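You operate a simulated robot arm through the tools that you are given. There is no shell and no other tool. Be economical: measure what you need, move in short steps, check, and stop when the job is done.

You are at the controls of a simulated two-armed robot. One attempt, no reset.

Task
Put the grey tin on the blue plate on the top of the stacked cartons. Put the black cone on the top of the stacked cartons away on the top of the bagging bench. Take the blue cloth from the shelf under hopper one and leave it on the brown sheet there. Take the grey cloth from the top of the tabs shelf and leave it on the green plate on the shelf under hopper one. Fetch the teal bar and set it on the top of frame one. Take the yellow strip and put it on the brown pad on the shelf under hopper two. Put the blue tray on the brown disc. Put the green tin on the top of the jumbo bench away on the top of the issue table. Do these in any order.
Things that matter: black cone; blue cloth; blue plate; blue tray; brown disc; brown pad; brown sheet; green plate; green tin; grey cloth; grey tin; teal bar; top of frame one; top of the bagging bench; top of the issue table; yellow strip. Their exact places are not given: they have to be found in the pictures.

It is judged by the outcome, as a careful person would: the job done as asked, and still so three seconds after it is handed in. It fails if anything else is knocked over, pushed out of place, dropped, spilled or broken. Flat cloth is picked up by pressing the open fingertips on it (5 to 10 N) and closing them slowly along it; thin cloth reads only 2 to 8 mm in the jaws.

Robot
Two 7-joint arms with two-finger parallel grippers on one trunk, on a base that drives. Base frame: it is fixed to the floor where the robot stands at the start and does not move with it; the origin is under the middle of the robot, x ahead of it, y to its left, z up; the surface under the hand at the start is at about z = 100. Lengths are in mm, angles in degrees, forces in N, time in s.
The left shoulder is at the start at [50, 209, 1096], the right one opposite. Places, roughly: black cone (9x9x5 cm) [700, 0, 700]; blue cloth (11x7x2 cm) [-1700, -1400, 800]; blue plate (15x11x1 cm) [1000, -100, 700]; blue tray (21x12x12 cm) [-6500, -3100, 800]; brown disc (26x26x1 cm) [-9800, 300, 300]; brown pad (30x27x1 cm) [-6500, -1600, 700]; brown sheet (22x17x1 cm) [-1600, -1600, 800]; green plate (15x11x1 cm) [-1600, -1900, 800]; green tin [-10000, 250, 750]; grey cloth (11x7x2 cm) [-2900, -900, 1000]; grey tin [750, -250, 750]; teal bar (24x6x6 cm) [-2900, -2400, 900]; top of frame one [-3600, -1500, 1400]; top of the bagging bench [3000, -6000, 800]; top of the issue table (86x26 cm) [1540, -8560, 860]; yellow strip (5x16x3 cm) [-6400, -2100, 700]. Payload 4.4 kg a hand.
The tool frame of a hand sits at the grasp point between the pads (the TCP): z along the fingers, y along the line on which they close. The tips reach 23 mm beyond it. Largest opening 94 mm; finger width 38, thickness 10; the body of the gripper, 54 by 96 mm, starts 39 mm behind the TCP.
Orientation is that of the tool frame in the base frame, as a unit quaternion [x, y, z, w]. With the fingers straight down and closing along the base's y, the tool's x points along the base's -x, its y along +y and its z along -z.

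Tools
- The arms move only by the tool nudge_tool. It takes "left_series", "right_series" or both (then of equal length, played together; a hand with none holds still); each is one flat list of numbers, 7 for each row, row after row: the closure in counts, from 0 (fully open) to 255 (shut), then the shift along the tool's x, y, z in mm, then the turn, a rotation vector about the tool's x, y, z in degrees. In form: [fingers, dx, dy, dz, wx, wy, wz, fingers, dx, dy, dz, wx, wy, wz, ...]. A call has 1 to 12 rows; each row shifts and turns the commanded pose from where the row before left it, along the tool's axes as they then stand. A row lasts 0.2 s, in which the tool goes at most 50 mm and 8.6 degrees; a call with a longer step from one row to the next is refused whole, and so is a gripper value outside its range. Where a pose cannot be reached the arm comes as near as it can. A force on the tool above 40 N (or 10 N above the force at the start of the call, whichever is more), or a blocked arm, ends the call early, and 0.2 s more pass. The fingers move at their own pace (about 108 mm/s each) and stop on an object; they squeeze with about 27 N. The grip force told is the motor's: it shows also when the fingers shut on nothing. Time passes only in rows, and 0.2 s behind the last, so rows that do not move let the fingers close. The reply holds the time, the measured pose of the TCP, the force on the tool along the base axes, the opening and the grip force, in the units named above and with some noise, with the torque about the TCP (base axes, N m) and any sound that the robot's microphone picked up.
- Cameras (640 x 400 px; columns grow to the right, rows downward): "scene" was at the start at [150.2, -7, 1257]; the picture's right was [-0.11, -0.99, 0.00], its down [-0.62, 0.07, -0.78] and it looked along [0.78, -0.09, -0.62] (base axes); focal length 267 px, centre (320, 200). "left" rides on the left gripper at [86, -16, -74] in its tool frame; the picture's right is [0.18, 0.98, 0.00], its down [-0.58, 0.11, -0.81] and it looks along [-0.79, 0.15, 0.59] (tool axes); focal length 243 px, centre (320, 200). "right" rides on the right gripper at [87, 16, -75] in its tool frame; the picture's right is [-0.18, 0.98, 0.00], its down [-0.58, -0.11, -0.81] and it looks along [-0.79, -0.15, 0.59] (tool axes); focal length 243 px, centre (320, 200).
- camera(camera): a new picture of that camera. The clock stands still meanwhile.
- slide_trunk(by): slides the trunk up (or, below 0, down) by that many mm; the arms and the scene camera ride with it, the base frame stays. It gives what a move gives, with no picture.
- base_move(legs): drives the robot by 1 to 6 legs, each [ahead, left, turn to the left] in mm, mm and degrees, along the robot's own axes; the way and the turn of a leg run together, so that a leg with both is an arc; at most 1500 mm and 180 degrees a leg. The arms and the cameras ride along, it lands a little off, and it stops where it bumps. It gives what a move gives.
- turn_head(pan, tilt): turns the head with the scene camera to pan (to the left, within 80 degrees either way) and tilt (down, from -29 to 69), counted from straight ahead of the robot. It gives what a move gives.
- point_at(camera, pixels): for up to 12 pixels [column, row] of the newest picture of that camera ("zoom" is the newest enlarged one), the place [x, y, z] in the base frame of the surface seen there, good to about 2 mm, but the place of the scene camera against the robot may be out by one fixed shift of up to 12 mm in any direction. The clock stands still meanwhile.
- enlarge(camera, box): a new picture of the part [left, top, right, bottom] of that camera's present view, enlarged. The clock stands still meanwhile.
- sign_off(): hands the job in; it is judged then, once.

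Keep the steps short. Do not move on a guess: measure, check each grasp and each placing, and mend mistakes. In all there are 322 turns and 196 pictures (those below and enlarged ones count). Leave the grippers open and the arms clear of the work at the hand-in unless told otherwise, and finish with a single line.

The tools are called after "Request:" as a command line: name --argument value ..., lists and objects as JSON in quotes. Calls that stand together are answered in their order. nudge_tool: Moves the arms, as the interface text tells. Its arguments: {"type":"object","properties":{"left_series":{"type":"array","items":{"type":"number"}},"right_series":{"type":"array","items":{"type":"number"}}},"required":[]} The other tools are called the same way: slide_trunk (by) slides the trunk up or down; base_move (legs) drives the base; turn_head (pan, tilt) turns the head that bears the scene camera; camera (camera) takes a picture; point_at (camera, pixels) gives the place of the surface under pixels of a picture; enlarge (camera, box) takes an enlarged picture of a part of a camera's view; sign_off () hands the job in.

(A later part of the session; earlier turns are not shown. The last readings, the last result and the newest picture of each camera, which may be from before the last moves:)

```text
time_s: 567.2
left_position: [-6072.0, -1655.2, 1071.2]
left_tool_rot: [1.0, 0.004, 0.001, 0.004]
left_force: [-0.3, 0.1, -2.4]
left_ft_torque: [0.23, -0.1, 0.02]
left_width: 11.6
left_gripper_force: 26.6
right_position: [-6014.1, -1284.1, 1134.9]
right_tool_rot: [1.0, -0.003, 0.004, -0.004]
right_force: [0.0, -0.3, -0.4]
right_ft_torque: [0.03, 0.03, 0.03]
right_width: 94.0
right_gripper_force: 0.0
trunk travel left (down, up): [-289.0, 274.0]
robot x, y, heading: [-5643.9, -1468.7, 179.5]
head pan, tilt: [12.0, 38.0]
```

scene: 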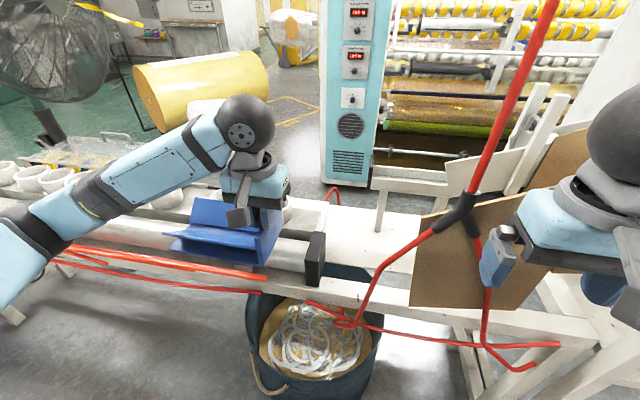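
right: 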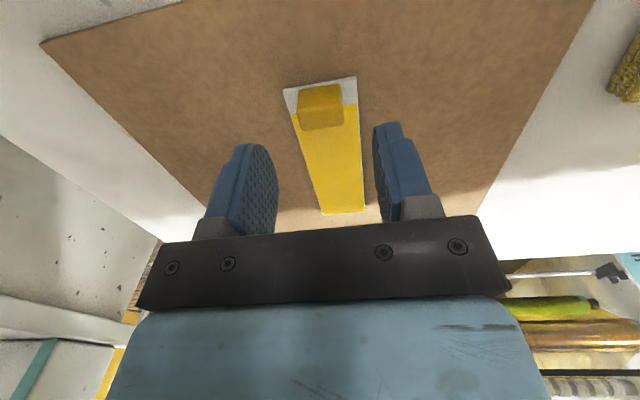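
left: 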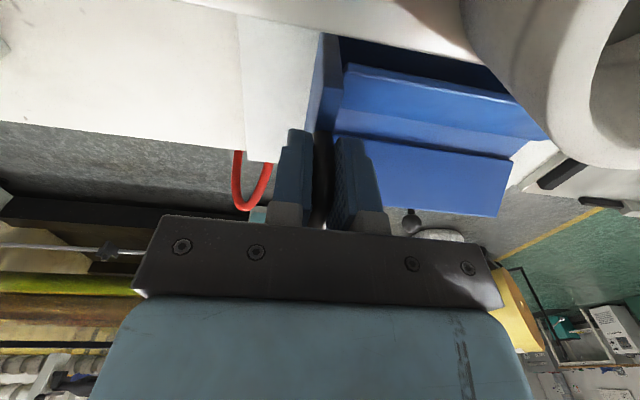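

I continue to y≈200, turn to face south and strafe west, then look westward.

Request:
base_move --legs '[[0, -850, 0], [0, -820, 0], [0, 0, 90.5], [0, -700, 0]]'

Request:
turn_head --pan -80 --tilt 12

Request:
camera --camera "scene"

```text
time_s: 592.2
left_position: [-6179.1, -209.7, 1072.2]
left_tool_rot: [0.714, 0.7, 0.004, 0.002]
left_force: [-1.1, 0.3, -2.1]
left_ft_torque: [0.08, 0.22, -0.03]
left_width: 11.6
left_gripper_force: 27.0
right_position: [-6546.1, -142.1, 1136.2]
right_tool_rot: [0.718, 0.696, 0.0, -0.005]
right_force: [0.3, -0.4, -0.4]
right_ft_torque: [-0.05, -0.02, -0.01]
right_width: 93.8
right_gripper_force: 0.0
trunk travel left (down, up): [-289.0, 274.0]
robot x, y, heading: [-6352.8, 226.3, -92.2]
head pan, tilt: [12.0, 38.0]
```

```text
time_s: 593.9
left_position: [-6179.1, -209.6, 1072.7]
left_tool_rot: [0.714, 0.7, 0.004, 0.002]
left_force: [0.3, 0.2, -3.7]
left_ft_torque: [0.07, 0.21, 0.03]
left_width: 11.8
left_gripper_force: 27.0
right_position: [-6546.7, -142.9, 1135.5]
right_tool_rot: [0.719, 0.695, 0.001, -0.005]
right_force: [0.3, -0.7, 0.0]
right_ft_torque: [0.01, -0.01, -0.03]
right_width: 93.9
right_gripper_force: 0.1
trunk travel left (down, up): [-289.0, 274.0]
robot x, y, heading: [-6352.5, 225.7, -91.8]
head pan, tilt: [-80.0, 12.0]
```

```text
50 pictures are left
```

scene: 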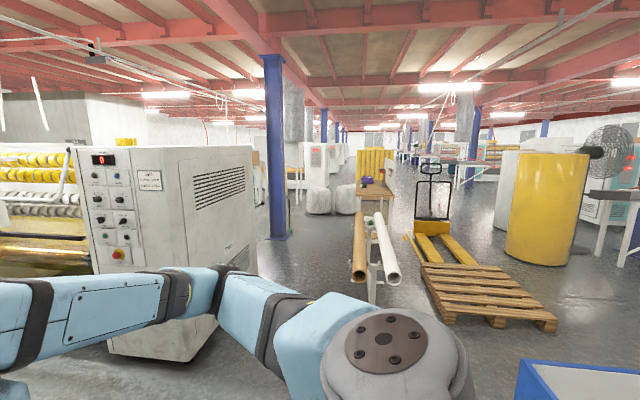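

Request:
enlarge --camera "scene" --box '[280, 130, 480, 260]'

Request:
point_at --camera "scene" --pixels '[[372, 300], [360, 282], [390, 285], [450, 310], [425, 265], [550, 325], [285, 238], [375, 190], [245, 270], [410, 230], [335, 280]]'

```text
3.08 times, centred on (380, 195) of scene
```

zoom: 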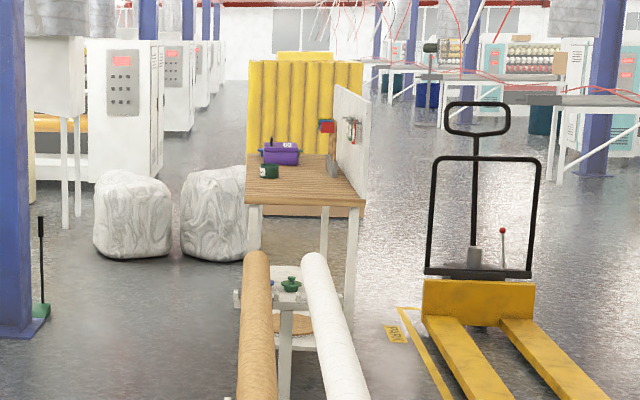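

```text
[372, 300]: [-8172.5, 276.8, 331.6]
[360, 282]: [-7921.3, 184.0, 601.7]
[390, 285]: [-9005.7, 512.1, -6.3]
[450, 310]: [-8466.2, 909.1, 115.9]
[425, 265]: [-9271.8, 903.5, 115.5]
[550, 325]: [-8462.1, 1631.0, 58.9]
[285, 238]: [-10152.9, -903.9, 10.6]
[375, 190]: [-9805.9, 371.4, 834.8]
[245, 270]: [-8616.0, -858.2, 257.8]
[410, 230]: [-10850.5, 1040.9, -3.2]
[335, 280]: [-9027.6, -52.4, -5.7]
```

Request:
point_at --camera "scene" --pixels '[[200, 345], [120, 345], [250, 180], [110, 160], [190, 160], [260, 260], [320, 210], [347, 280], [360, 215]]'

```text
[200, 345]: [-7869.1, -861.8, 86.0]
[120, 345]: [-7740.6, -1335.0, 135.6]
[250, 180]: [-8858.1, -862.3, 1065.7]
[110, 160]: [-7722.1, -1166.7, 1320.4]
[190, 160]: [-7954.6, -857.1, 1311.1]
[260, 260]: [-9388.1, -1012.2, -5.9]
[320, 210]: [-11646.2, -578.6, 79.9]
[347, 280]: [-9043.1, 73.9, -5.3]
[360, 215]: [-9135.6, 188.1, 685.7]
```

A corridor runs between the cabinet (y=-860) and the tube rack (y≈130). I strafe west along y≈-265 to x≈-9750, to reach the jumbo bench from its south side.

Request:
base_move --legs '[[0, 0, 1.8], [0, -1000, 0], [490, 0, 0], [0, -1200, 0], [0, -1150, 0]]'

Request:
turn_head --pan -80 --tilt 25

Request:
camera --camera "scene"

```text
time_s: 625.9
left_position: [-9468.3, -723.7, 1072.4]
left_tool_rot: [0.698, 0.717, 0.003, 0.001]
left_force: [0.6, 0.6, -2.9]
left_ft_torque: [0.07, 0.22, 0.01]
left_width: 11.5
left_gripper_force: 26.9
right_position: [-9839.3, -672.7, 1136.3]
right_tool_rot: [0.702, 0.712, 0.0, -0.005]
right_force: [0.4, -0.3, 0.6]
right_ft_torque: [0.0, 0.01, -0.01]
right_width: 94.1
right_gripper_force: 0.1
trunk travel left (down, up): [-289.0, 274.0]
robot x, y, heading: [-9661.4, -292.2, -89.0]
head pan, tilt: [-80.0, 12.0]
```

```text
time_s: 626.7
left_position: [-9468.0, -723.2, 1072.0]
left_tool_rot: [0.697, 0.717, 0.004, 0.003]
left_force: [0.4, -0.2, -3.1]
left_ft_torque: [0.13, 0.2, 0.01]
left_width: 12.0
left_gripper_force: 27.1
right_position: [-9839.5, -672.7, 1136.2]
right_tool_rot: [0.702, 0.712, 0.0, -0.005]
right_force: [-0.2, 0.8, 0.4]
right_ft_torque: [0.02, -0.03, -0.02]
right_width: 93.9
right_gripper_force: 0.1
trunk travel left (down, up): [-289.0, 274.0]
robot x, y, heading: [-9663.2, -294.7, -89.2]
head pan, tilt: [-80.0, 25.0]
```

```text
48 pictures are left
```

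scene: 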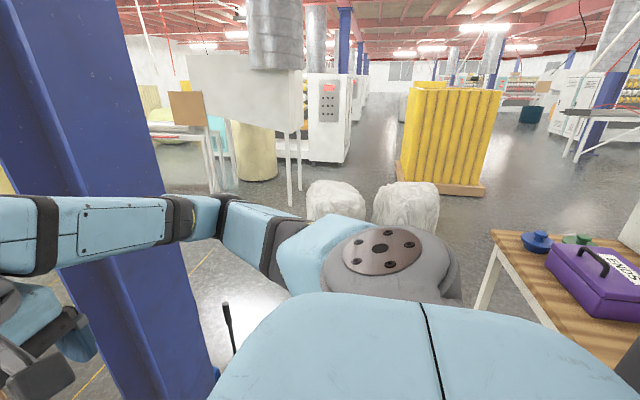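

Request:
point_at --camera "scene" --pixels '[[495, 235], [550, 318], [535, 240], [578, 240], [605, 290], [520, 300], [480, 300], [100, 200], [225, 305], [590, 330]]'

```text
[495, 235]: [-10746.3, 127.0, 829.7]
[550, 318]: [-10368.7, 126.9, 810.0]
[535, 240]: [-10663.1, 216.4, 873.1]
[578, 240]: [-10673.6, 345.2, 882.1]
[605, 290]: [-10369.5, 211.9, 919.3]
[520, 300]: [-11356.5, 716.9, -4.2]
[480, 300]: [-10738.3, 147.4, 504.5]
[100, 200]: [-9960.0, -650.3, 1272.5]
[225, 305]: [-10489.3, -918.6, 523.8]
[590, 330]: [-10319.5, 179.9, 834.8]
```

Bench: south edge y≈127, top 835. I raise the trunk 80 mm for clearance and turn left to face north.

Request:
slide_trunk --by 80

Request:
base_move --legs '[[0, 0, 90], [0, 0, 89]]'

Request:
turn_head --pan 10 --tilt 45

Request:
camera --camera "scene"

```text
time_s: 627.9
left_position: [-9467.5, -723.0, 1152.5]
left_tool_rot: [0.698, 0.716, 0.003, 0.002]
left_force: [-0.7, -0.8, -3.1]
left_ft_torque: [0.07, 0.24, 0.01]
left_width: 11.7
left_gripper_force: 27.4
right_position: [-9840.0, -672.9, 1216.6]
right_tool_rot: [0.702, 0.713, 0.0, -0.005]
right_force: [-0.4, -0.6, -0.1]
right_ft_torque: [0.0, 0.0, 0.01]
right_width: 94.1
right_gripper_force: 0.1
trunk travel left (down, up): [-369.0, 194.0]
robot x, y, heading: [-9661.6, -295.1, -89.0]
head pan, tilt: [-80.0, 25.0]
```

```text
time_s: 635.7
left_position: [-9819.1, 147.9, 1152.3]
left_tool_rot: [-0.688, 0.726, 0.003, -0.003]
left_force: [-0.7, -0.2, -2.8]
left_ft_torque: [-0.1, -0.19, -0.01]
left_width: 11.4
left_gripper_force: 27.1
right_position: [-9451.6, 67.3, 1215.6]
right_tool_rot: [-0.682, 0.731, -0.005, 0.0]
right_force: [0.1, -0.5, -0.3]
right_ft_torque: [0.01, 0.0, -0.01]
right_width: 94.0
right_gripper_force: 0.0
trunk travel left (down, up): [-369.0, 194.0]
robot x, y, heading: [-9661.7, -296.7, 86.0]
head pan, tilt: [-80.0, 25.0]
```

```text
time_s: 637.4
left_position: [-9818.8, 148.0, 1152.6]
left_tool_rot: [-0.688, 0.726, 0.002, -0.004]
left_force: [0.0, 0.3, -3.2]
left_ft_torque: [-0.13, -0.19, 0.03]
left_width: 12.0
left_gripper_force: 27.2
right_position: [-9451.0, 66.2, 1217.0]
right_tool_rot: [-0.683, 0.731, -0.004, 0.0]
right_force: [-0.2, 0.1, -0.1]
right_ft_torque: [0.01, -0.05, -0.02]
right_width: 93.8
right_gripper_force: 0.0
trunk travel left (down, up): [-369.0, 194.0]
robot x, y, heading: [-9661.7, -292.6, 86.0]
head pan, tilt: [10.0, 45.0]
```

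```text
47 pictures are left
```

scene: 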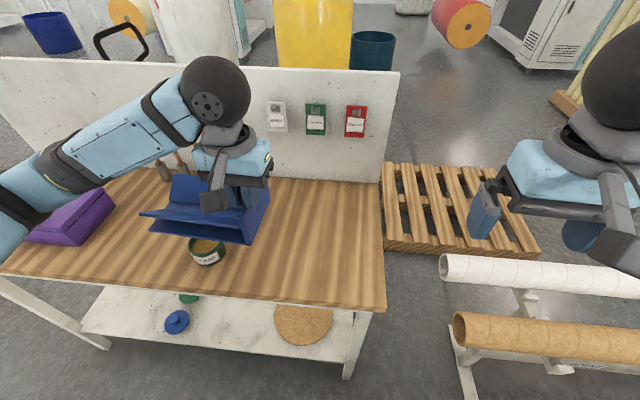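

I see the open green tin on the bench at (206,250), and the brown disc on the lower shelf at (303,325). I measure.

Request:
point_at --camera "scene" --pixels '[[303, 325], [277, 318], [331, 318], [303, 342], [340, 306], [200, 290], [386, 305], [206, 250], [192, 250], [222, 252], [208, 264], [345, 375]]'

Request:
enlarge --camera "scene" --box '[150, 220, 400, 380]'

```text
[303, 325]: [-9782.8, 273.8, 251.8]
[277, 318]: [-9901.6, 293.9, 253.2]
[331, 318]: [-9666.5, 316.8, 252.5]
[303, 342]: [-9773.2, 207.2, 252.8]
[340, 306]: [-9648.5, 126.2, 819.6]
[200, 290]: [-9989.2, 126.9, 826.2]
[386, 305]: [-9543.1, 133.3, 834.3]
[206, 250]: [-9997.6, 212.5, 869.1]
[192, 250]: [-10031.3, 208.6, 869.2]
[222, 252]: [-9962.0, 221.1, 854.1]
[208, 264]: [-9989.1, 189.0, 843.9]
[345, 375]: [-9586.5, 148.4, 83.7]
```

```text
2.50 times, centred on (275, 300) of scene
```

zoom: 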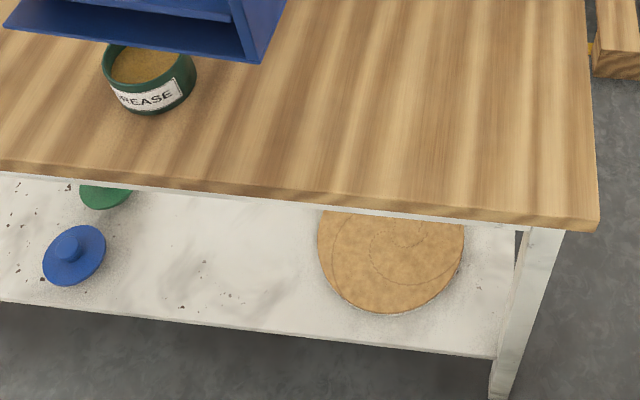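

Request:
point_at --camera "scene" --pixels '[[447, 268], [460, 335], [455, 345], [500, 360], [475, 390], [520, 300], [450, 330]]'

Request:
turn_head --pan 70 --tilt 45

Request:
camera --camera "scene"

```text
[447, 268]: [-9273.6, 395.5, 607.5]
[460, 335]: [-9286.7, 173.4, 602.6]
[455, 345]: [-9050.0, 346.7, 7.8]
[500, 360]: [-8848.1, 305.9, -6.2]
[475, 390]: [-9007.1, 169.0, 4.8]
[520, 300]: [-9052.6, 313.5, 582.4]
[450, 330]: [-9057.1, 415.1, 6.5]
```

```text
time_s: 638.7
left_position: [-9818.0, 147.6, 1153.4]
left_tool_rot: [-0.688, 0.726, 0.002, -0.004]
left_force: [0.0, -0.1, -3.2]
left_ft_torque: [-0.08, -0.22, -0.02]
left_width: 11.8
left_gripper_force: 27.1
right_position: [-9451.6, 67.1, 1217.2]
right_tool_rot: [-0.683, 0.73, -0.005, -0.001]
right_force: [0.3, 0.1, -0.5]
right_ft_torque: [-0.02, 0.01, -0.01]
right_width: 94.1
right_gripper_force: 0.0
trunk travel left (down, up): [-369.0, 194.0]
robot x, y, heading: [-9659.7, -298.8, 86.2]
head pan, tilt: [70.0, 45.0]
```

```text
45 pictures are left
```

scene: 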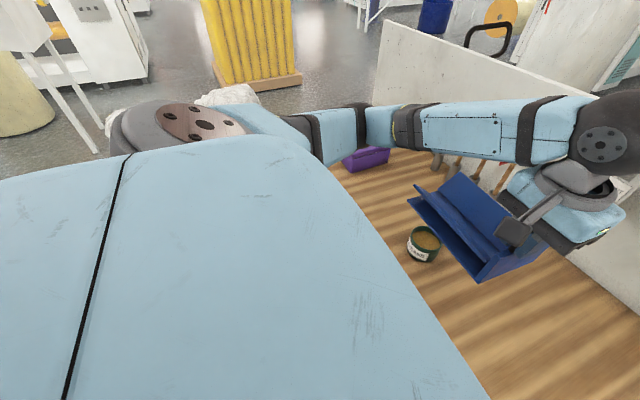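

I raise and retract the right hand, then move the base east 180, square up, and back 200 mm, so that the tray can be lowered in front of the bench.

Request:
nudge_tool --right_series '[0, 12, 0, -40, 0, 0, 0, 0, 12, 0, -40, 0, 0, 0, 0, 12, 0, -40, 0, 0, 0, 0, 12, 0, -40, 0, 0, 0, 0, 12, 0, -40, 0, 0, 0, 0, 0, 0, 0, 0, 0, 0]'

Request:
base_move --legs '[[0, -180, 4], [-210, 0, 0]]'

```text
time_s: 640.1
left_position: [-9819.2, 147.6, 1152.6]
left_tool_rot: [-0.687, 0.726, 0.003, -0.004]
left_force: [0.4, 0.2, -3.8]
left_ft_torque: [-0.14, -0.22, 0.03]
left_width: 11.8
left_gripper_force: 26.9
right_position: [-9456.5, 11.0, 1417.7]
right_tool_rot: [-0.683, 0.73, -0.005, -0.001]
right_force: [-0.3, 0.7, -0.2]
right_ft_torque: [0.01, 0.0, -0.01]
right_width: 93.9
right_gripper_force: 0.0
trunk travel left (down, up): [-369.0, 194.0]
robot x, y, heading: [-9663.2, -293.3, 86.1]
head pan, tilt: [70.0, 45.0]
```

```text
time_s: 643.5
left_position: [-9671.4, -82.9, 1150.7]
left_tool_rot: [0.712, -0.703, -0.002, 0.004]
left_force: [0.9, -0.3, -2.9]
left_ft_torque: [-0.1, -0.23, 0.01]
left_width: 11.9
left_gripper_force: 27.3
right_position: [-9299.7, -197.7, 1416.5]
right_tool_rot: [-0.707, 0.707, -0.005, 0.0]
right_force: [0.3, 0.2, 0.0]
right_ft_torque: [0.01, -0.04, 0.01]
right_width: 93.9
right_gripper_force: 0.0
trunk travel left (down, up): [-369.0, 194.0]
robot x, y, heading: [-9484.2, -514.9, 89.9]
head pan, tilt: [70.0, 45.0]
```

Request:
slide_trunk --by -365

Request:
nudge_tool --left_series '[255, 0, 0, 20, 0, 0, 0, 255, 0, 0, 30, 0, 0, 0, 255, 0, 0, 35, 0, 0, 0, 255, 0, 0, 35, 0, 0, 0, 255, 0, 0, 35, 0, 0, 0, 255, 0, 0, 35, 0, 0, 0, 255, 0, 0, 35, 0, 0, 0, 255, 0, 0, 35, 0, 0, 0, 255, 0, 0, 30, 0, 0, 0, 255, 0, 0, 20, 0, 0, 0, 255, 0, 0, 0, 0, 0, 0]'

Request:
turn_head --pan 20 --tilt 45

Request:
camera --camera "scene"

```text
time_s: 647.1
left_position: [-9670.7, -84.2, 788.6]
left_tool_rot: [0.711, -0.703, -0.002, 0.003]
left_force: [0.5, 0.0, -3.2]
left_ft_torque: [-0.1, -0.22, -0.02]
left_width: 11.9
left_gripper_force: 27.4
right_position: [-9299.6, -198.5, 1052.0]
right_tool_rot: [-0.707, 0.708, -0.005, 0.0]
right_force: [0.2, 0.2, 0.1]
right_ft_torque: [-0.03, 0.01, 0.01]
right_width: 94.0
right_gripper_force: 0.1
trunk travel left (down, up): [-4.0, 559.0]
robot x, y, heading: [-9483.2, -515.7, 89.7]
head pan, tilt: [70.0, 45.0]
```

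```text
time_s: 649.5
left_position: [-9674.9, -83.9, 477.5]
left_tool_rot: [0.711, -0.703, -0.002, 0.004]
left_force: [0.1, -0.1, -2.5]
left_ft_torque: [-0.09, -0.24, 0.05]
left_width: 11.7
left_gripper_force: 27.0
right_position: [-9299.9, -197.1, 1051.3]
right_tool_rot: [-0.706, 0.708, -0.005, 0.0]
right_force: [0.6, 0.2, -0.1]
right_ft_torque: [0.01, 0.02, 0.01]
right_width: 93.9
right_gripper_force: 0.0
trunk travel left (down, up): [-4.0, 559.0]
robot x, y, heading: [-9485.3, -511.4, 89.9]
head pan, tilt: [70.0, 45.0]
```

```text
time_s: 650.6
left_position: [-9673.8, -85.5, 477.4]
left_tool_rot: [0.712, -0.703, -0.002, 0.003]
left_force: [0.7, 0.2, -2.7]
left_ft_torque: [-0.09, -0.19, 0.0]
left_width: 11.7
left_gripper_force: 26.9
right_position: [-9299.9, -197.2, 1051.5]
right_tool_rot: [-0.707, 0.708, -0.005, 0.0]
right_force: [0.1, -0.3, 0.9]
right_ft_torque: [0.01, -0.02, -0.03]
right_width: 93.9
right_gripper_force: 0.1
trunk travel left (down, up): [-4.0, 559.0]
robot x, y, heading: [-9481.9, -517.0, 89.7]
head pan, tilt: [20.0, 45.0]
```

```text
44 pictures are left
```

scene: 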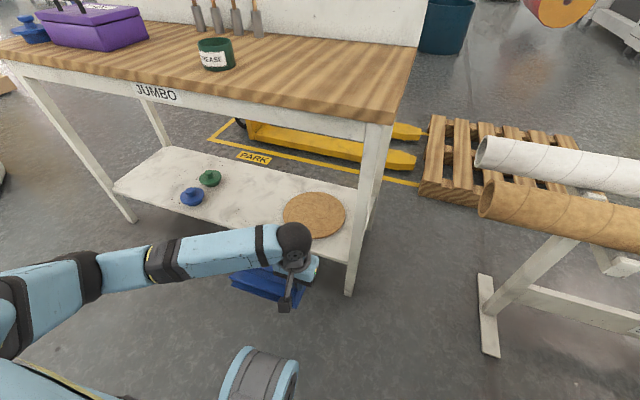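

Good view: disc at (314,215). I re-measure it and the bench underside.

Request:
point_at --camera "scene" --pixels '[[285, 215], [344, 215], [316, 193], [314, 237], [314, 215], [345, 262], [200, 105], [380, 130], [352, 290], [292, 230], [192, 196]]'

```text
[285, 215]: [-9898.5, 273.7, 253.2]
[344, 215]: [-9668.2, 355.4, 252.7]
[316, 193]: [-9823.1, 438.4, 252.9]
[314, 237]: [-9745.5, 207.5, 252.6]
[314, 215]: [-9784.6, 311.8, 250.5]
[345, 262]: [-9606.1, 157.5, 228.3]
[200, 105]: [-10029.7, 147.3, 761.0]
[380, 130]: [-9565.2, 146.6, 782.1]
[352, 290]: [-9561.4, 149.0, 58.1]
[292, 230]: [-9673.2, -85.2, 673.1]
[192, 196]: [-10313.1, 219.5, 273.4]
```

Request:
point_at --camera "scene" --pixels '[[490, 352], [480, 280], [497, 345], [530, 290], [484, 195], [490, 330]]'

```text
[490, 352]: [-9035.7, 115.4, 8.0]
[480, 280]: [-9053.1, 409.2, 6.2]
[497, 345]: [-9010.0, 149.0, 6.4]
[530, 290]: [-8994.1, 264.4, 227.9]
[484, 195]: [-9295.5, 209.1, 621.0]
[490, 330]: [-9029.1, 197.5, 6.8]
```

The rack is clear of the base. I drive ahead 300 mm.

Request:
base_move --legs '[[300, 0, 0]]'

Request:
camera --camera "scene"

```text
time_s: 652.7
left_position: [-9671.5, 216.6, 476.2]
left_tool_rot: [0.709, -0.705, -0.003, 0.004]
left_force: [-0.5, -0.1, -3.2]
left_ft_torque: [-0.11, -0.26, 0.01]
left_width: 11.9
left_gripper_force: 26.6
right_position: [-9296.7, 102.3, 1051.8]
right_tool_rot: [-0.705, 0.709, -0.005, -0.001]
right_force: [1.0, 0.2, 0.0]
right_ft_torque: [-0.01, 0.01, 0.0]
right_width: 94.1
right_gripper_force: 0.0
trunk travel left (down, up): [-4.0, 559.0]
robot x, y, heading: [-9481.7, -218.0, 89.5]
head pan, tilt: [20.0, 45.0]
```

```text
43 pictures are left
```

scene: 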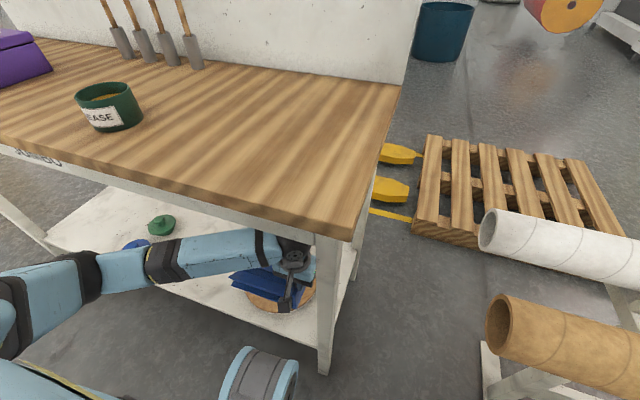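

Under the bench without contact. I move the hand 80 mm forward and check with the left camera.

Request:
nudge_tool --left_series '[255, -25, 4, 10, 0, 0, 0, 255, -30, 5, 20, 0, 0, 0, 255, -25, 4, 20, 0, 0, 0, 255, 0, 0, 20, 0, 0, 0, 255, 0, 0, 0, 0, 0, 0]'

Request:
camera --camera "left"

```text
time_s: 653.9
left_position: [-9684.7, 296.5, 409.5]
left_tool_rot: [0.71, -0.705, -0.002, 0.004]
left_force: [-0.5, -0.3, -3.6]
left_ft_torque: [-0.09, -0.18, 0.0]
left_width: 12.0
left_gripper_force: 27.0
right_position: [-9297.0, 100.4, 1051.9]
right_tool_rot: [-0.705, 0.709, -0.005, 0.0]
right_force: [0.4, -1.0, -0.2]
right_ft_torque: [0.03, 0.02, -0.03]
right_width: 94.2
right_gripper_force: 0.0
trunk travel left (down, up): [-4.0, 559.0]
robot x, y, heading: [-9480.6, -212.2, 89.6]
head pan, tilt: [20.0, 45.0]
```

```text
42 pictures are left
```

left: 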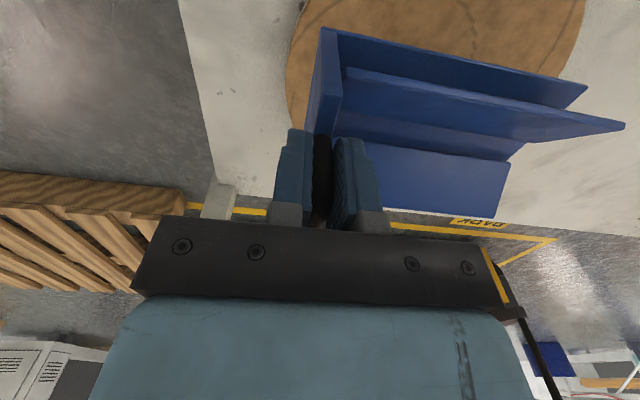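

Request:
point_at --camera "left" --pixels '[[289, 70], [300, 20], [580, 20], [440, 20], [330, 40], [580, 90], [300, 115], [500, 210]]'

```text
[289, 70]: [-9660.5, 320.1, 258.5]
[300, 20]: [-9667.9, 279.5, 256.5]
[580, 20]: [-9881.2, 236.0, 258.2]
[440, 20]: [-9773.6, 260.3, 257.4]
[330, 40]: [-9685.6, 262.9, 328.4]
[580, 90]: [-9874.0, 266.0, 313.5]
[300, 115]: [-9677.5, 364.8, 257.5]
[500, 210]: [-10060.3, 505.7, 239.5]
```

Well centred over the disc (centre ≈ (-9786,322), top 257). I lower to near contact.

Request:
nudge_tool --left_series '[255, 0, 0, 20, 0, 0, 0, 255, 0, 0, 18, 0, 0, 0, 255, 0, 0, 6, 0, 0, 0, 255, 0, 0, 0, 0, 0, 0]'

```text
time_s: 654.9
left_position: [-9684.8, 295.5, 364.0]
left_tool_rot: [0.71, -0.704, -0.002, 0.004]
left_force: [0.2, -0.3, -3.6]
left_ft_torque: [-0.12, -0.21, 0.01]
left_width: 11.7
left_gripper_force: 27.2
right_position: [-9296.8, 101.5, 1052.1]
right_tool_rot: [-0.705, 0.709, -0.005, 0.0]
right_force: [0.2, 0.9, 1.2]
right_ft_torque: [-0.02, -0.03, 0.02]
right_width: 94.0
right_gripper_force: 0.2
trunk travel left (down, up): [-4.0, 559.0]
robot x, y, heading: [-9483.5, -213.1, 89.5]
head pan, tilt: [20.0, 45.0]
```

Request:
nudge_tool --left_series '[255, 0, 0, 2, 0, 0, 0, 255, 0, 0, 2, 0, 0, 0, 255, 0, 0, 1.5, 0, 0, 0, 255, 0, 0, 0, 0, 0, 0]'

```text
time_s: 655.9
left_position: [-9685.3, 296.1, 358.6]
left_tool_rot: [0.71, -0.704, -0.001, 0.004]
left_force: [0.5, -0.3, -3.0]
left_ft_torque: [-0.1, -0.22, 0.01]
left_width: 11.9
left_gripper_force: 27.1
right_position: [-9297.0, 101.1, 1051.8]
right_tool_rot: [-0.705, 0.709, -0.005, 0.0]
right_force: [0.4, 0.4, 0.4]
right_ft_torque: [0.04, 0.02, 0.01]
right_width: 94.0
right_gripper_force: 0.0
trunk travel left (down, up): [-4.0, 559.0]
robot x, y, heading: [-9478.9, -212.6, 89.9]
head pan, tilt: [20.0, 45.0]
```

Request:
nudge_tool --left_series '[255, 0, 0, 1.5, 0, 0, 0, 255, 0, 0, 1.5, 0, 0, 0, 255, 0, 0, 0, 0, 0, 0]'

```text
time_s: 656.7
left_position: [-9685.0, 295.8, 358.1]
left_tool_rot: [0.709, -0.705, -0.003, 0.001]
left_force: [0.3, -2.8, 11.2]
left_ft_torque: [0.67, -0.29, 0.02]
left_width: 11.9
left_gripper_force: 27.0
right_position: [-9297.4, 100.0, 1053.4]
right_tool_rot: [-0.705, 0.709, -0.005, 0.0]
right_force: [0.2, 0.2, 0.0]
right_ft_torque: [-0.03, 0.0, -0.02]
right_width: 93.8
right_gripper_force: 0.0
trunk travel left (down, up): [-4.0, 559.0]
robot x, y, heading: [-9481.1, -212.4, 89.7]
head pan, tilt: [20.0, 45.0]
```

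Contact. I ease 1.5 mm, open, and rise 70 mm.

Request:
nudge_tool --left_series '[255, 0, 0, -1.5, 0, 0, 0, 215, 0, 0, 0, 0, 0, 0, 170, 0, 0, 0, 0, 0, 0, 150, 0, 0, 0, 0, 0, 0, 150, 0, 0, -15, 0, 0, 0, 150, 0, 0, -25, 0, 0, 0, 150, 0, 0, -30, 0, 0, 0, 150, 0, 0, 0, 0, 0, 0]'

Request:
camera --camera "left"

```text
time_s: 658.5
left_position: [-9685.3, 296.0, 427.6]
left_tool_rot: [0.71, -0.704, -0.003, 0.004]
left_force: [0.1, -0.6, -0.2]
left_ft_torque: [0.01, -0.01, -0.03]
left_width: 38.7
left_gripper_force: 0.1
right_position: [-9296.7, 101.8, 1052.4]
right_tool_rot: [-0.705, 0.709, -0.004, -0.001]
right_force: [0.4, 0.0, -0.3]
right_ft_torque: [0.01, -0.01, -0.02]
right_width: 93.9
right_gripper_force: 0.0
trunk travel left (down, up): [-4.0, 559.0]
robot x, y, heading: [-9481.3, -213.7, 89.6]
head pan, tilt: [20.0, 45.0]
```

```text
41 pictures are left
```

left: 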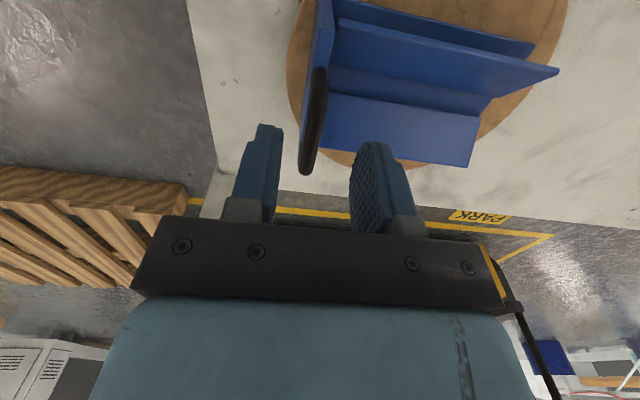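

The tray sits on the disc. I back the base out 260 mm, then raise the trunk and left hand.

Request:
base_move --legs '[[-260, 0, 0]]'

Request:
slide_trunk --by 250

Request:
nudge_tool --left_series '[0, 0, 0, -45, 0, 0, 0, 0, 0, 0, -45, 0, 0, 0, 0, 0, 0, -45, 0, 0, 0, 0, 0, 0, -45, 0, 0, 0, 0, 0, 0, -45, 0, 0, 0, 0, 0, 0, -45, 0, 0, 0, 0, 0, 0, -45, 0, 0, 0, 0, 0, 0, 0, 0, 0, 0]'

Request:
camera --camera "scene"

```text
time_s: 660.3
left_position: [-9687.5, 40.4, 427.2]
left_tool_rot: [0.71, -0.704, -0.002, 0.004]
left_force: [-0.3, 0.8, 0.3]
left_ft_torque: [-0.02, 0.01, 0.02]
left_width: 38.5
left_gripper_force: 0.1
right_position: [-9298.2, -153.5, 1051.1]
right_tool_rot: [-0.705, 0.709, -0.005, 0.0]
right_force: [-0.2, 0.9, 1.1]
right_ft_torque: [-0.01, 0.0, -0.01]
right_width: 93.8
right_gripper_force: 0.0
trunk travel left (down, up): [-4.0, 559.0]
robot x, y, heading: [-9484.5, -471.5, 89.7]
head pan, tilt: [20.0, 45.0]
```

```text
time_s: 662.9
left_position: [-9687.0, 41.4, 676.4]
left_tool_rot: [0.71, -0.704, -0.003, 0.004]
left_force: [0.5, 0.0, -0.2]
left_ft_torque: [0.0, 0.0, 0.02]
left_width: 38.9
left_gripper_force: 0.0
right_position: [-9297.7, -152.5, 1302.1]
right_tool_rot: [-0.705, 0.709, -0.005, 0.0]
right_force: [0.9, 0.0, 0.4]
right_ft_torque: [0.0, -0.02, -0.03]
right_width: 94.0
right_gripper_force: 0.2
trunk travel left (down, up): [-254.0, 309.0]
robot x, y, heading: [-9482.8, -470.6, 89.5]
head pan, tilt: [20.0, 45.0]
```

```text
time_s: 664.7
left_position: [-9687.2, 40.8, 990.2]
left_tool_rot: [0.71, -0.704, -0.002, 0.004]
left_force: [-0.7, 0.4, -0.5]
left_ft_torque: [0.0, 0.02, 0.02]
left_width: 94.0
left_gripper_force: 0.0
right_position: [-9298.6, -153.3, 1302.0]
right_tool_rot: [-0.705, 0.709, -0.005, 0.0]
right_force: [0.8, -0.6, 0.3]
right_ft_torque: [0.03, 0.01, 0.0]
right_width: 93.9
right_gripper_force: 0.1
trunk travel left (down, up): [-254.0, 309.0]
robot x, y, heading: [-9487.3, -473.0, 89.9]
head pan, tilt: [20.0, 45.0]
```

```text
40 pictures are left
```

scene: 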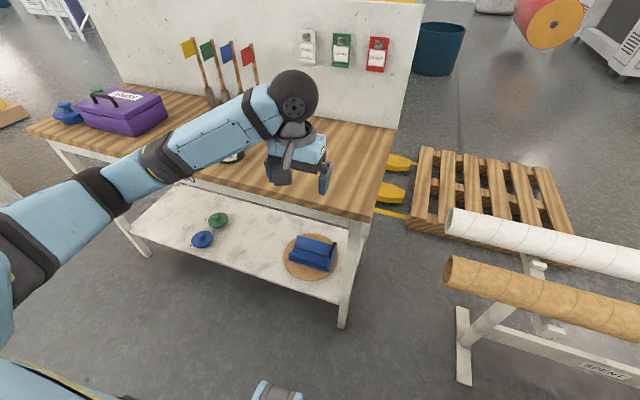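

The tray stands on the disc. I now drive ahead 200 and left 300 so the left hand comes over the green tin.

Request:
base_move --legs '[[180, 0, 0], [0, 300, 0]]'

Request:
camera --camera "left"

```text
time_s: 669.0
left_position: [-9986.8, 220.9, 990.5]
left_tool_rot: [0.711, -0.703, -0.002, 0.004]
left_force: [0.6, -0.7, -0.4]
left_ft_torque: [0.0, -0.05, -0.03]
left_width: 94.2
left_gripper_force: 0.1
right_position: [-9599.0, 28.9, 1301.8]
right_tool_rot: [-0.707, 0.708, -0.004, 0.0]
right_force: [0.0, 0.3, -0.1]
right_ft_torque: [0.01, 0.05, -0.01]
right_width: 94.2
right_gripper_force: 0.0
trunk travel left (down, up): [-254.0, 309.0]
robot x, y, heading: [-9784.1, -285.5, 89.8]
head pan, tilt: [20.0, 45.0]
```

```text
39 pictures are left
```

left: 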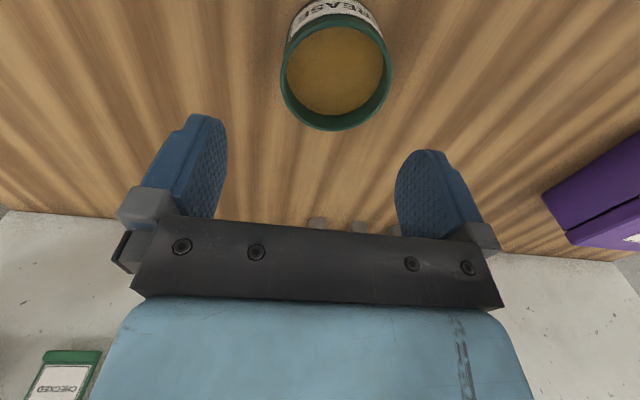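

Measure the tin rim from the left camera.

Request:
point_at --camera "left" --pixels '[[283, 75], [388, 75], [337, 127], [333, 18], [335, 70], [240, 100], [345, 5]]'

```text
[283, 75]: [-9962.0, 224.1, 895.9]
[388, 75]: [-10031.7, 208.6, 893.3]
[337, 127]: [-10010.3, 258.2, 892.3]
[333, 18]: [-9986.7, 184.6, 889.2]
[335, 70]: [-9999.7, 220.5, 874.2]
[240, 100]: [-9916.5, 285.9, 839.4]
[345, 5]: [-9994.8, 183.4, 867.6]
```

Rim z≈894, bench 839, centre ≈ (-9998,219), diameter ≈ 76. I centre, lower to 868, close and lift 8 mm.

Request:
nudge_tool --left_series '[0, 2, 11, 30, 0, 0, 0, 0, 0, 0, 35, 0, 0, 0, 0, 0, 0, 30, 0, 0, 0, 0, 0, 0, 20, 0, 0, 0, 0, 0, 0, 7, 0, 0, 0, 0, 0, 0, 0, 0, 0, 0]'

Request:
camera --camera "left"

```text
time_s: 670.5
left_position: [-9997.7, 220.8, 867.8]
left_tool_rot: [0.711, -0.703, -0.002, 0.003]
left_force: [0.0, -0.6, 0.4]
left_ft_torque: [0.0, 0.03, 0.03]
left_width: 93.9
left_gripper_force: 0.0
right_position: [-9599.0, 29.9, 1301.7]
right_tool_rot: [-0.707, 0.708, -0.005, 0.0]
right_force: [0.1, -0.3, -0.3]
right_ft_torque: [0.01, -0.01, 0.03]
right_width: 94.3
right_gripper_force: 0.1
trunk travel left (down, up): [-254.0, 309.0]
robot x, y, heading: [-9780.8, -287.7, 89.9]
head pan, tilt: [20.0, 45.0]
```

```text
38 pictures are left
```

left: 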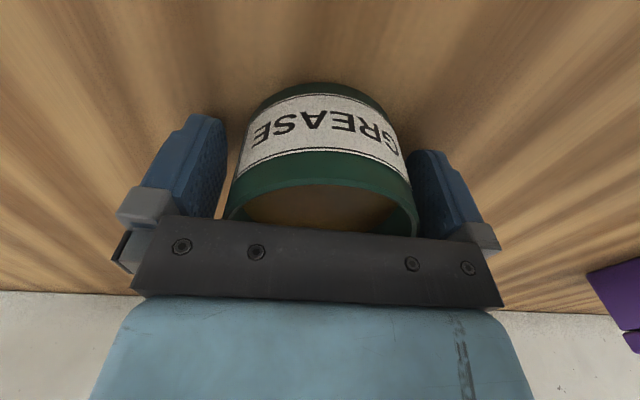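

Request:
nudge_tool --left_series '[60, 0, 0, 0, 0, 0, 0, 150, 0, 0, 0, 0, 0, 0, 255, 0, 0, 0, 0, 0, 0, 255, 0, 0, 0, 0, 0, 0, 255, 0, 0, -4, 0, 0, 0, 255, 0, 0, -4, 0, 0, 0, 255, 0, 0, 0, 0, 0, 0]'

Request:
camera --camera "left"

```text
time_s: 672.0
left_position: [-9999.2, 221.3, 875.4]
left_tool_rot: [0.712, -0.703, -0.003, 0.003]
left_force: [0.2, 0.0, -1.9]
left_ft_torque: [-0.05, -0.01, 0.01]
left_width: 79.2
left_gripper_force: 26.8
right_position: [-9598.7, 29.3, 1301.9]
right_tool_rot: [-0.707, 0.708, -0.005, 0.0]
right_force: [0.1, -0.3, 0.4]
right_ft_torque: [0.01, 0.0, -0.01]
right_width: 93.8
right_gripper_force: 0.1
trunk travel left (down, up): [-254.0, 309.0]
robot x, y, heading: [-9782.1, -289.2, 90.1]
head pan, tilt: [20.0, 45.0]
```

```text
37 pictures are left
```

left: 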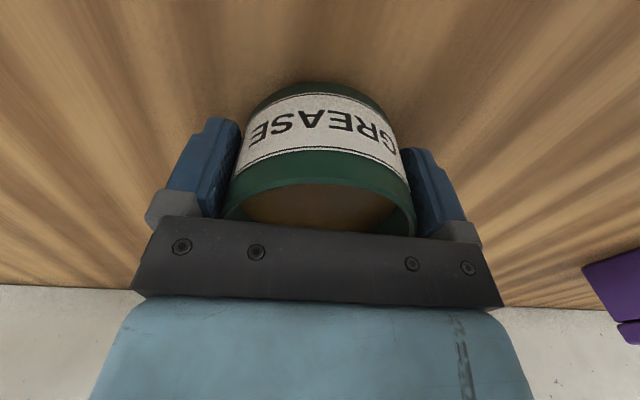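

Held (79 mm, 1.9 N). I lift 120 mm and retract 120 mm, keeping it level.

Request:
nudge_tool --left_series '[255, 0, 0, -20, 0, 0, 0, 255, 0, 0, -30, 0, 0, 0, 255, 0, 0, -35, 0, 0, 0, 255, 0, 0, -35, 0, 0, 0, 255, 25, 0, 0, 0, 0, 0, 255, 35, 0, 0, 0, 0, 0, 255, 35, 0, 0, 0, 0, 0, 255, 25, 0, 0, 0, 0, 0, 255, 0, 0, 0, 0, 0, 0]'

Request:
base_move --legs '[[0, -900, 0], [0, -900, 0], [0, -900, 0]]'

```text
time_s: 674.0
left_position: [-9994.2, 100.9, 995.2]
left_tool_rot: [0.711, -0.703, -0.002, 0.004]
left_force: [0.7, -0.5, -2.5]
left_ft_torque: [-0.03, -0.04, 0.0]
left_width: 79.3
left_gripper_force: 26.9
right_position: [-9597.1, 29.1, 1301.5]
right_tool_rot: [-0.706, 0.708, -0.006, 0.0]
right_force: [0.2, -0.7, -0.2]
right_ft_torque: [-0.01, 0.0, -0.03]
right_width: 94.1
right_gripper_force: 0.1
trunk travel left (down, up): [-254.0, 309.0]
robot x, y, heading: [-9779.6, -288.9, 89.5]
head pan, tilt: [20.0, 45.0]
```

```text
time_s: 697.9
left_position: [-7304.0, 85.9, 995.0]
left_tool_rot: [0.708, -0.706, -0.003, 0.004]
left_force: [0.8, 0.2, -1.9]
left_ft_torque: [-0.01, -0.01, 0.01]
left_width: 79.4
left_gripper_force: 27.2
right_position: [-6907.6, 9.9, 1301.9]
right_tool_rot: [-0.703, 0.711, -0.005, 0.0]
right_force: [-0.7, 0.3, 0.1]
right_ft_torque: [0.02, 0.0, -0.02]
right_width: 94.2
right_gripper_force: 0.0
trunk travel left (down, up): [-254.0, 309.0]
robot x, y, heading: [-7096.9, -302.4, 89.0]
head pan, tilt: [20.0, 45.0]
```

Now I turn to face south, back to y≈100 and strafe east along the lane.

Request:
base_move --legs '[[0, 0, -90], [0, 0, -89], [-400, 0, 0], [0, 1400, 0], [0, 1400, 0]]'

```text
time_s: 700.5
left_position: [-6967.8, 155.7, 981.8]
left_tool_rot: [-0.394, 0.919, -0.007, -0.013]
left_force: [-0.7, -0.1, -1.9]
left_ft_torque: [0.0, -0.01, -0.02]
left_width: 79.4
left_gripper_force: 27.2
right_position: [-6733.0, -158.8, 1293.9]
right_tool_rot: [-0.4, 0.916, -0.019, -0.014]
right_force: [41.0, -2.5, 0.2]
right_ft_torque: [0.15, 3.57, 2.35]
right_width: 93.9
right_gripper_force: 0.2
trunk travel left (down, up): [-254.0, 309.0]
robot x, y, heading: [-7094.2, -287.3, 45.8]
head pan, tilt: [20.0, 45.0]
stopped in leg 1: the robot was blocked; the commanded pose is now the measured one
```

The right hand met something at (-6733,-159,1294). I turn back 25° and look.

Request:
base_move --legs '[[0, 0, 25]]'

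Request:
turn_head --pan -60 --tilt 25

Request:
camera --camera "scene"

```text
time_s: 702.2
left_position: [-7162.1, 144.7, 997.3]
left_tool_rot: [-0.581, 0.814, 0.001, -0.004]
left_force: [-0.1, 0.2, -2.2]
left_ft_torque: [-0.01, 0.04, -0.06]
left_width: 79.3
left_gripper_force: 26.9
right_position: [-6816.7, -54.7, 1299.7]
right_tool_rot: [-0.583, 0.813, -0.008, -0.002]
right_force: [13.5, 4.3, 0.2]
right_ft_torque: [-0.39, 1.2, 1.06]
right_width: 93.9
right_gripper_force: 0.1
trunk travel left (down, up): [-254.0, 309.0]
robot x, y, heading: [-7095.7, -294.6, 70.2]
head pan, tilt: [20.0, 45.0]
```

```text
time_s: 703.7
left_position: [-7163.0, 144.1, 996.3]
left_tool_rot: [-0.581, 0.814, 0.003, -0.004]
left_force: [1.0, -0.3, -1.6]
left_ft_torque: [-0.02, 0.0, 0.02]
left_width: 79.5
left_gripper_force: 27.2
right_position: [-6816.6, -56.2, 1301.7]
right_tool_rot: [-0.586, 0.81, -0.008, -0.003]
right_force: [89.5, -3.5, 51.7]
right_ft_torque: [-4.49, 10.86, 8.36]
right_width: 94.2
right_gripper_force: 0.0
trunk travel left (down, up): [-254.0, 309.0]
robot x, y, heading: [-7093.6, -296.8, 70.1]
head pan, tilt: [-60.0, 25.0]
```

```text
36 pictures are left
```

scene: 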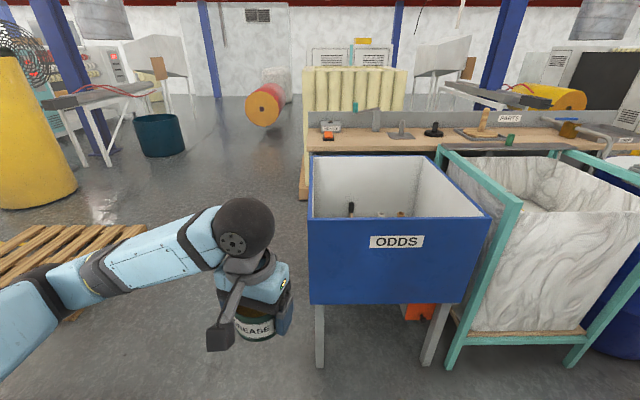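

The force on the right hand rose when the head turned: my raised right hand is likely touching the robot's own head. I turn the head back and read the forces.

Request:
turn_head --pan 20 --tilt 45

Request:
camera --camera "right"

```text
time_s: 705.3
left_position: [-7163.3, 144.6, 995.5]
left_tool_rot: [-0.581, 0.814, 0.003, -0.003]
left_force: [-0.2, -0.8, -2.5]
left_ft_torque: [-0.04, 0.02, -0.02]
left_width: 79.5
left_gripper_force: 27.5
right_position: [-6817.3, -55.5, 1301.0]
right_tool_rot: [-0.583, 0.812, -0.007, -0.002]
right_force: [26.3, 8.0, -14.0]
right_ft_torque: [0.69, 1.23, 1.93]
right_width: 93.9
right_gripper_force: 0.1
trunk travel left (down, up): [-254.0, 309.0]
robot x, y, heading: [-7095.0, -296.7, 70.1]
head pan, tilt: [20.0, 45.0]
```

```text
35 pictures are left
```

right: 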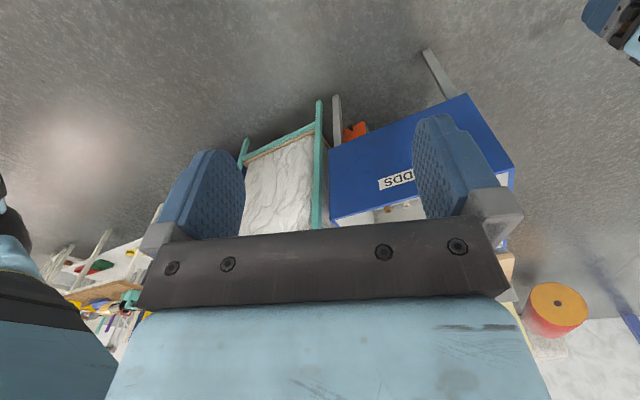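

Request:
turn_head --pan -15 --tilt 10

Request:
camera --camera "scene"

```text
time_s: 706.3
left_position: [-7162.4, 144.5, 995.8]
left_tool_rot: [-0.581, 0.814, 0.004, -0.003]
left_force: [-0.6, 0.0, -2.1]
left_ft_torque: [-0.02, -0.02, 0.01]
left_width: 79.5
left_gripper_force: 27.2
right_position: [-6816.1, -55.3, 1302.5]
right_tool_rot: [-0.585, 0.811, -0.006, -0.004]
right_force: [96.8, 0.4, 58.0]
right_ft_torque: [-5.33, 11.87, 8.8]
right_width: 93.9
right_gripper_force: 0.0
trunk travel left (down, up): [-254.0, 309.0]
robot x, y, heading: [-7096.2, -289.4, 69.9]
head pan, tilt: [-15.0, 10.0]
```

```text
34 pictures are left
```

scene: 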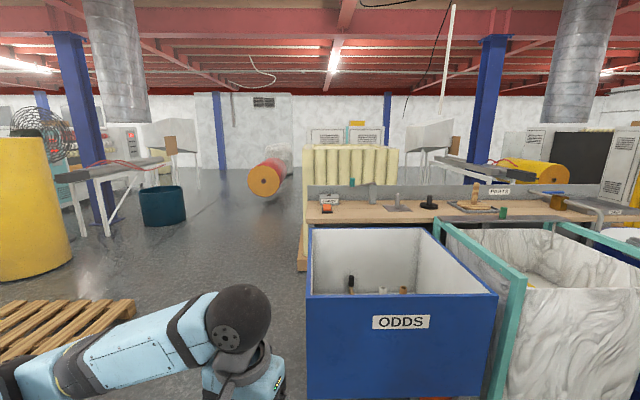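

The head is pressing against my own raised right hand. I turn the head to +25 and move the right hand forward, outward and down.

Request:
turn_head --pan 25 --tilt 30

Request:
nudge_tool --right_series '[0, -35, -20, 0, 0, 0, 0, 0, -35, -20, 0, 0, 0, 0, 0, 0, 0, 40, 0, 0, 0, 0, 0, 0, 45, 0, 0, 0, 0, 0, 0, 45, 0, 0, 0, 0, 0, 0, 45, 0, 0, 0, 0, 0, 0, 45, 0, 0, 0, 0, 0, 0, 45, 0, 0, 0, 0, 0, 0, 0, 0, 0, 0]'

```text
time_s: 707.4
left_position: [-7162.2, 143.4, 996.5]
left_tool_rot: [-0.581, 0.814, 0.003, -0.002]
left_force: [0.6, 0.0, -2.4]
left_ft_torque: [-0.02, 0.01, 0.03]
left_width: 79.4
left_gripper_force: 27.1
right_position: [-6817.6, -56.3, 1301.0]
right_tool_rot: [-0.582, 0.813, -0.007, -0.001]
right_force: [-0.2, 0.5, 0.4]
right_ft_torque: [-0.02, 0.01, 0.03]
right_width: 94.1
right_gripper_force: 0.1
trunk travel left (down, up): [-254.0, 309.0]
robot x, y, heading: [-7092.5, -291.8, 70.1]
head pan, tilt: [25.0, 30.0]
```

```text
time_s: 709.4
left_position: [-7161.6, 143.3, 995.4]
left_tool_rot: [-0.581, 0.814, 0.002, -0.003]
left_force: [0.0, 0.1, -2.0]
left_ft_torque: [-0.03, 0.01, 0.03]
left_width: 79.1
left_gripper_force: 27.2
right_position: [-6753.1, -2.7, 1035.3]
right_tool_rot: [-0.582, 0.813, -0.007, -0.001]
right_force: [0.7, -0.2, -0.4]
right_ft_torque: [-0.01, 0.02, -0.03]
right_width: 93.7
right_gripper_force: 0.0
trunk travel left (down, up): [-254.0, 309.0]
robot x, y, heading: [-7091.7, -293.1, 70.3]
head pan, tilt: [25.0, 30.0]
```

Contact is gone. Now I look to the right to see what stopped the turn.

Request:
turn_head --pan -70 --tilt 20

Request:
camera --camera "scene"

```text
time_s: 711.1
left_position: [-7161.4, 144.0, 996.4]
left_tool_rot: [-0.58, 0.815, 0.004, -0.003]
left_force: [0.1, 0.2, -2.4]
left_ft_torque: [-0.03, 0.02, 0.01]
left_width: 79.6
left_gripper_force: 27.2
right_position: [-6754.1, -2.4, 1035.7]
right_tool_rot: [-0.582, 0.813, -0.008, -0.001]
right_force: [-0.1, -0.1, 0.1]
right_ft_torque: [0.0, 0.02, -0.02]
right_width: 94.0
right_gripper_force: 0.2
trunk travel left (down, up): [-254.0, 309.0]
robot x, y, heading: [-7094.2, -295.9, 70.1]
head pan, tilt: [-70.0, 20.0]
```

```text
33 pictures are left
```

scene: 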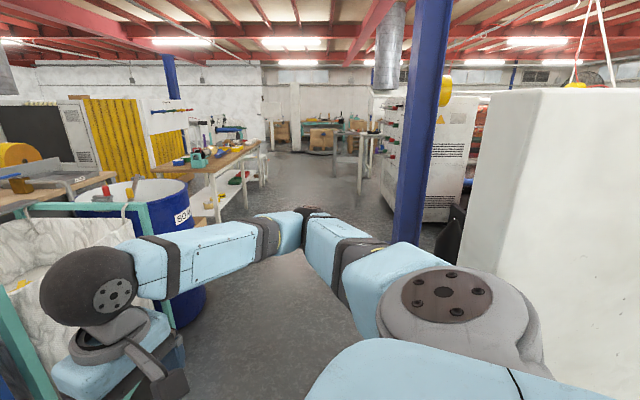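

Request:
point_at --camera "scene" --pixels '[[530, 150], [512, 230], [600, 200], [90, 210], [40, 230], [160, 220], [400, 235], [455, 230], [20, 300]]'

```text
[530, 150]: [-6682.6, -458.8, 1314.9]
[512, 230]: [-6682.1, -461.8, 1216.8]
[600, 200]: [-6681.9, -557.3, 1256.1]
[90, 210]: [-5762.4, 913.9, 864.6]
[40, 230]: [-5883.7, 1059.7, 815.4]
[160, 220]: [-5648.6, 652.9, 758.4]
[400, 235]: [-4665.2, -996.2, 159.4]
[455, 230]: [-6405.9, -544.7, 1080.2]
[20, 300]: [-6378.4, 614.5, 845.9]
```

The back panel beside hopper two (x≈-6682, y≤-459) is close. I shift west 350 mm and turn left instead, then move to y≈100.

Request:
base_move --legs '[[20, 380, 0], [0, 0, 100], [0, 0, 100], [-260, 0, 0]]'

```text
time_s: 724.9
left_position: [-7229.0, -266.7, 996.3]
left_tool_rot: [0.691, 0.723, 0.005, 0.002]
left_force: [-0.1, 1.3, -2.2]
left_ft_torque: [0.03, 0.0, 0.02]
left_width: 79.2
left_gripper_force: 26.8
right_position: [-7663.4, -278.5, 1035.5]
right_tool_rot: [0.69, 0.724, 0.0, -0.007]
right_force: [-0.2, 0.6, -0.1]
right_ft_torque: [-0.01, 0.01, -0.02]
right_width: 93.7
right_gripper_force: 0.1
trunk travel left (down, up): [-254.0, 309.0]
robot x, y, heading: [-7455.6, 114.1, -88.4]
head pan, tilt: [-70.0, 20.0]
```

Facing south at (-7456,114). I strafe east along the lane.

Request:
base_move --legs '[[0, 0, -1.6], [0, 1400, 0], [0, 1400, 0], [0, 1400, 0]]'

```text
time_s: 761.8
left_position: [-3051.5, -294.7, 994.6]
left_tool_rot: [0.704, 0.71, 0.004, 0.002]
left_force: [-0.3, 0.1, -2.3]
left_ft_torque: [0.05, 0.02, 0.0]
left_width: 79.2
left_gripper_force: 26.7
right_position: [-3487.0, -292.1, 1035.7]
right_tool_rot: [0.704, 0.711, 0.001, -0.007]
right_force: [-0.3, -0.4, 0.3]
right_ft_torque: [0.0, 0.04, 0.0]
right_width: 94.0
right_gripper_force: 0.1
trunk travel left (down, up): [-254.0, 309.0]
robot x, y, heading: [-3257.3, 95.9, -90.3]
head pan, tilt: [-70.0, 20.0]
```

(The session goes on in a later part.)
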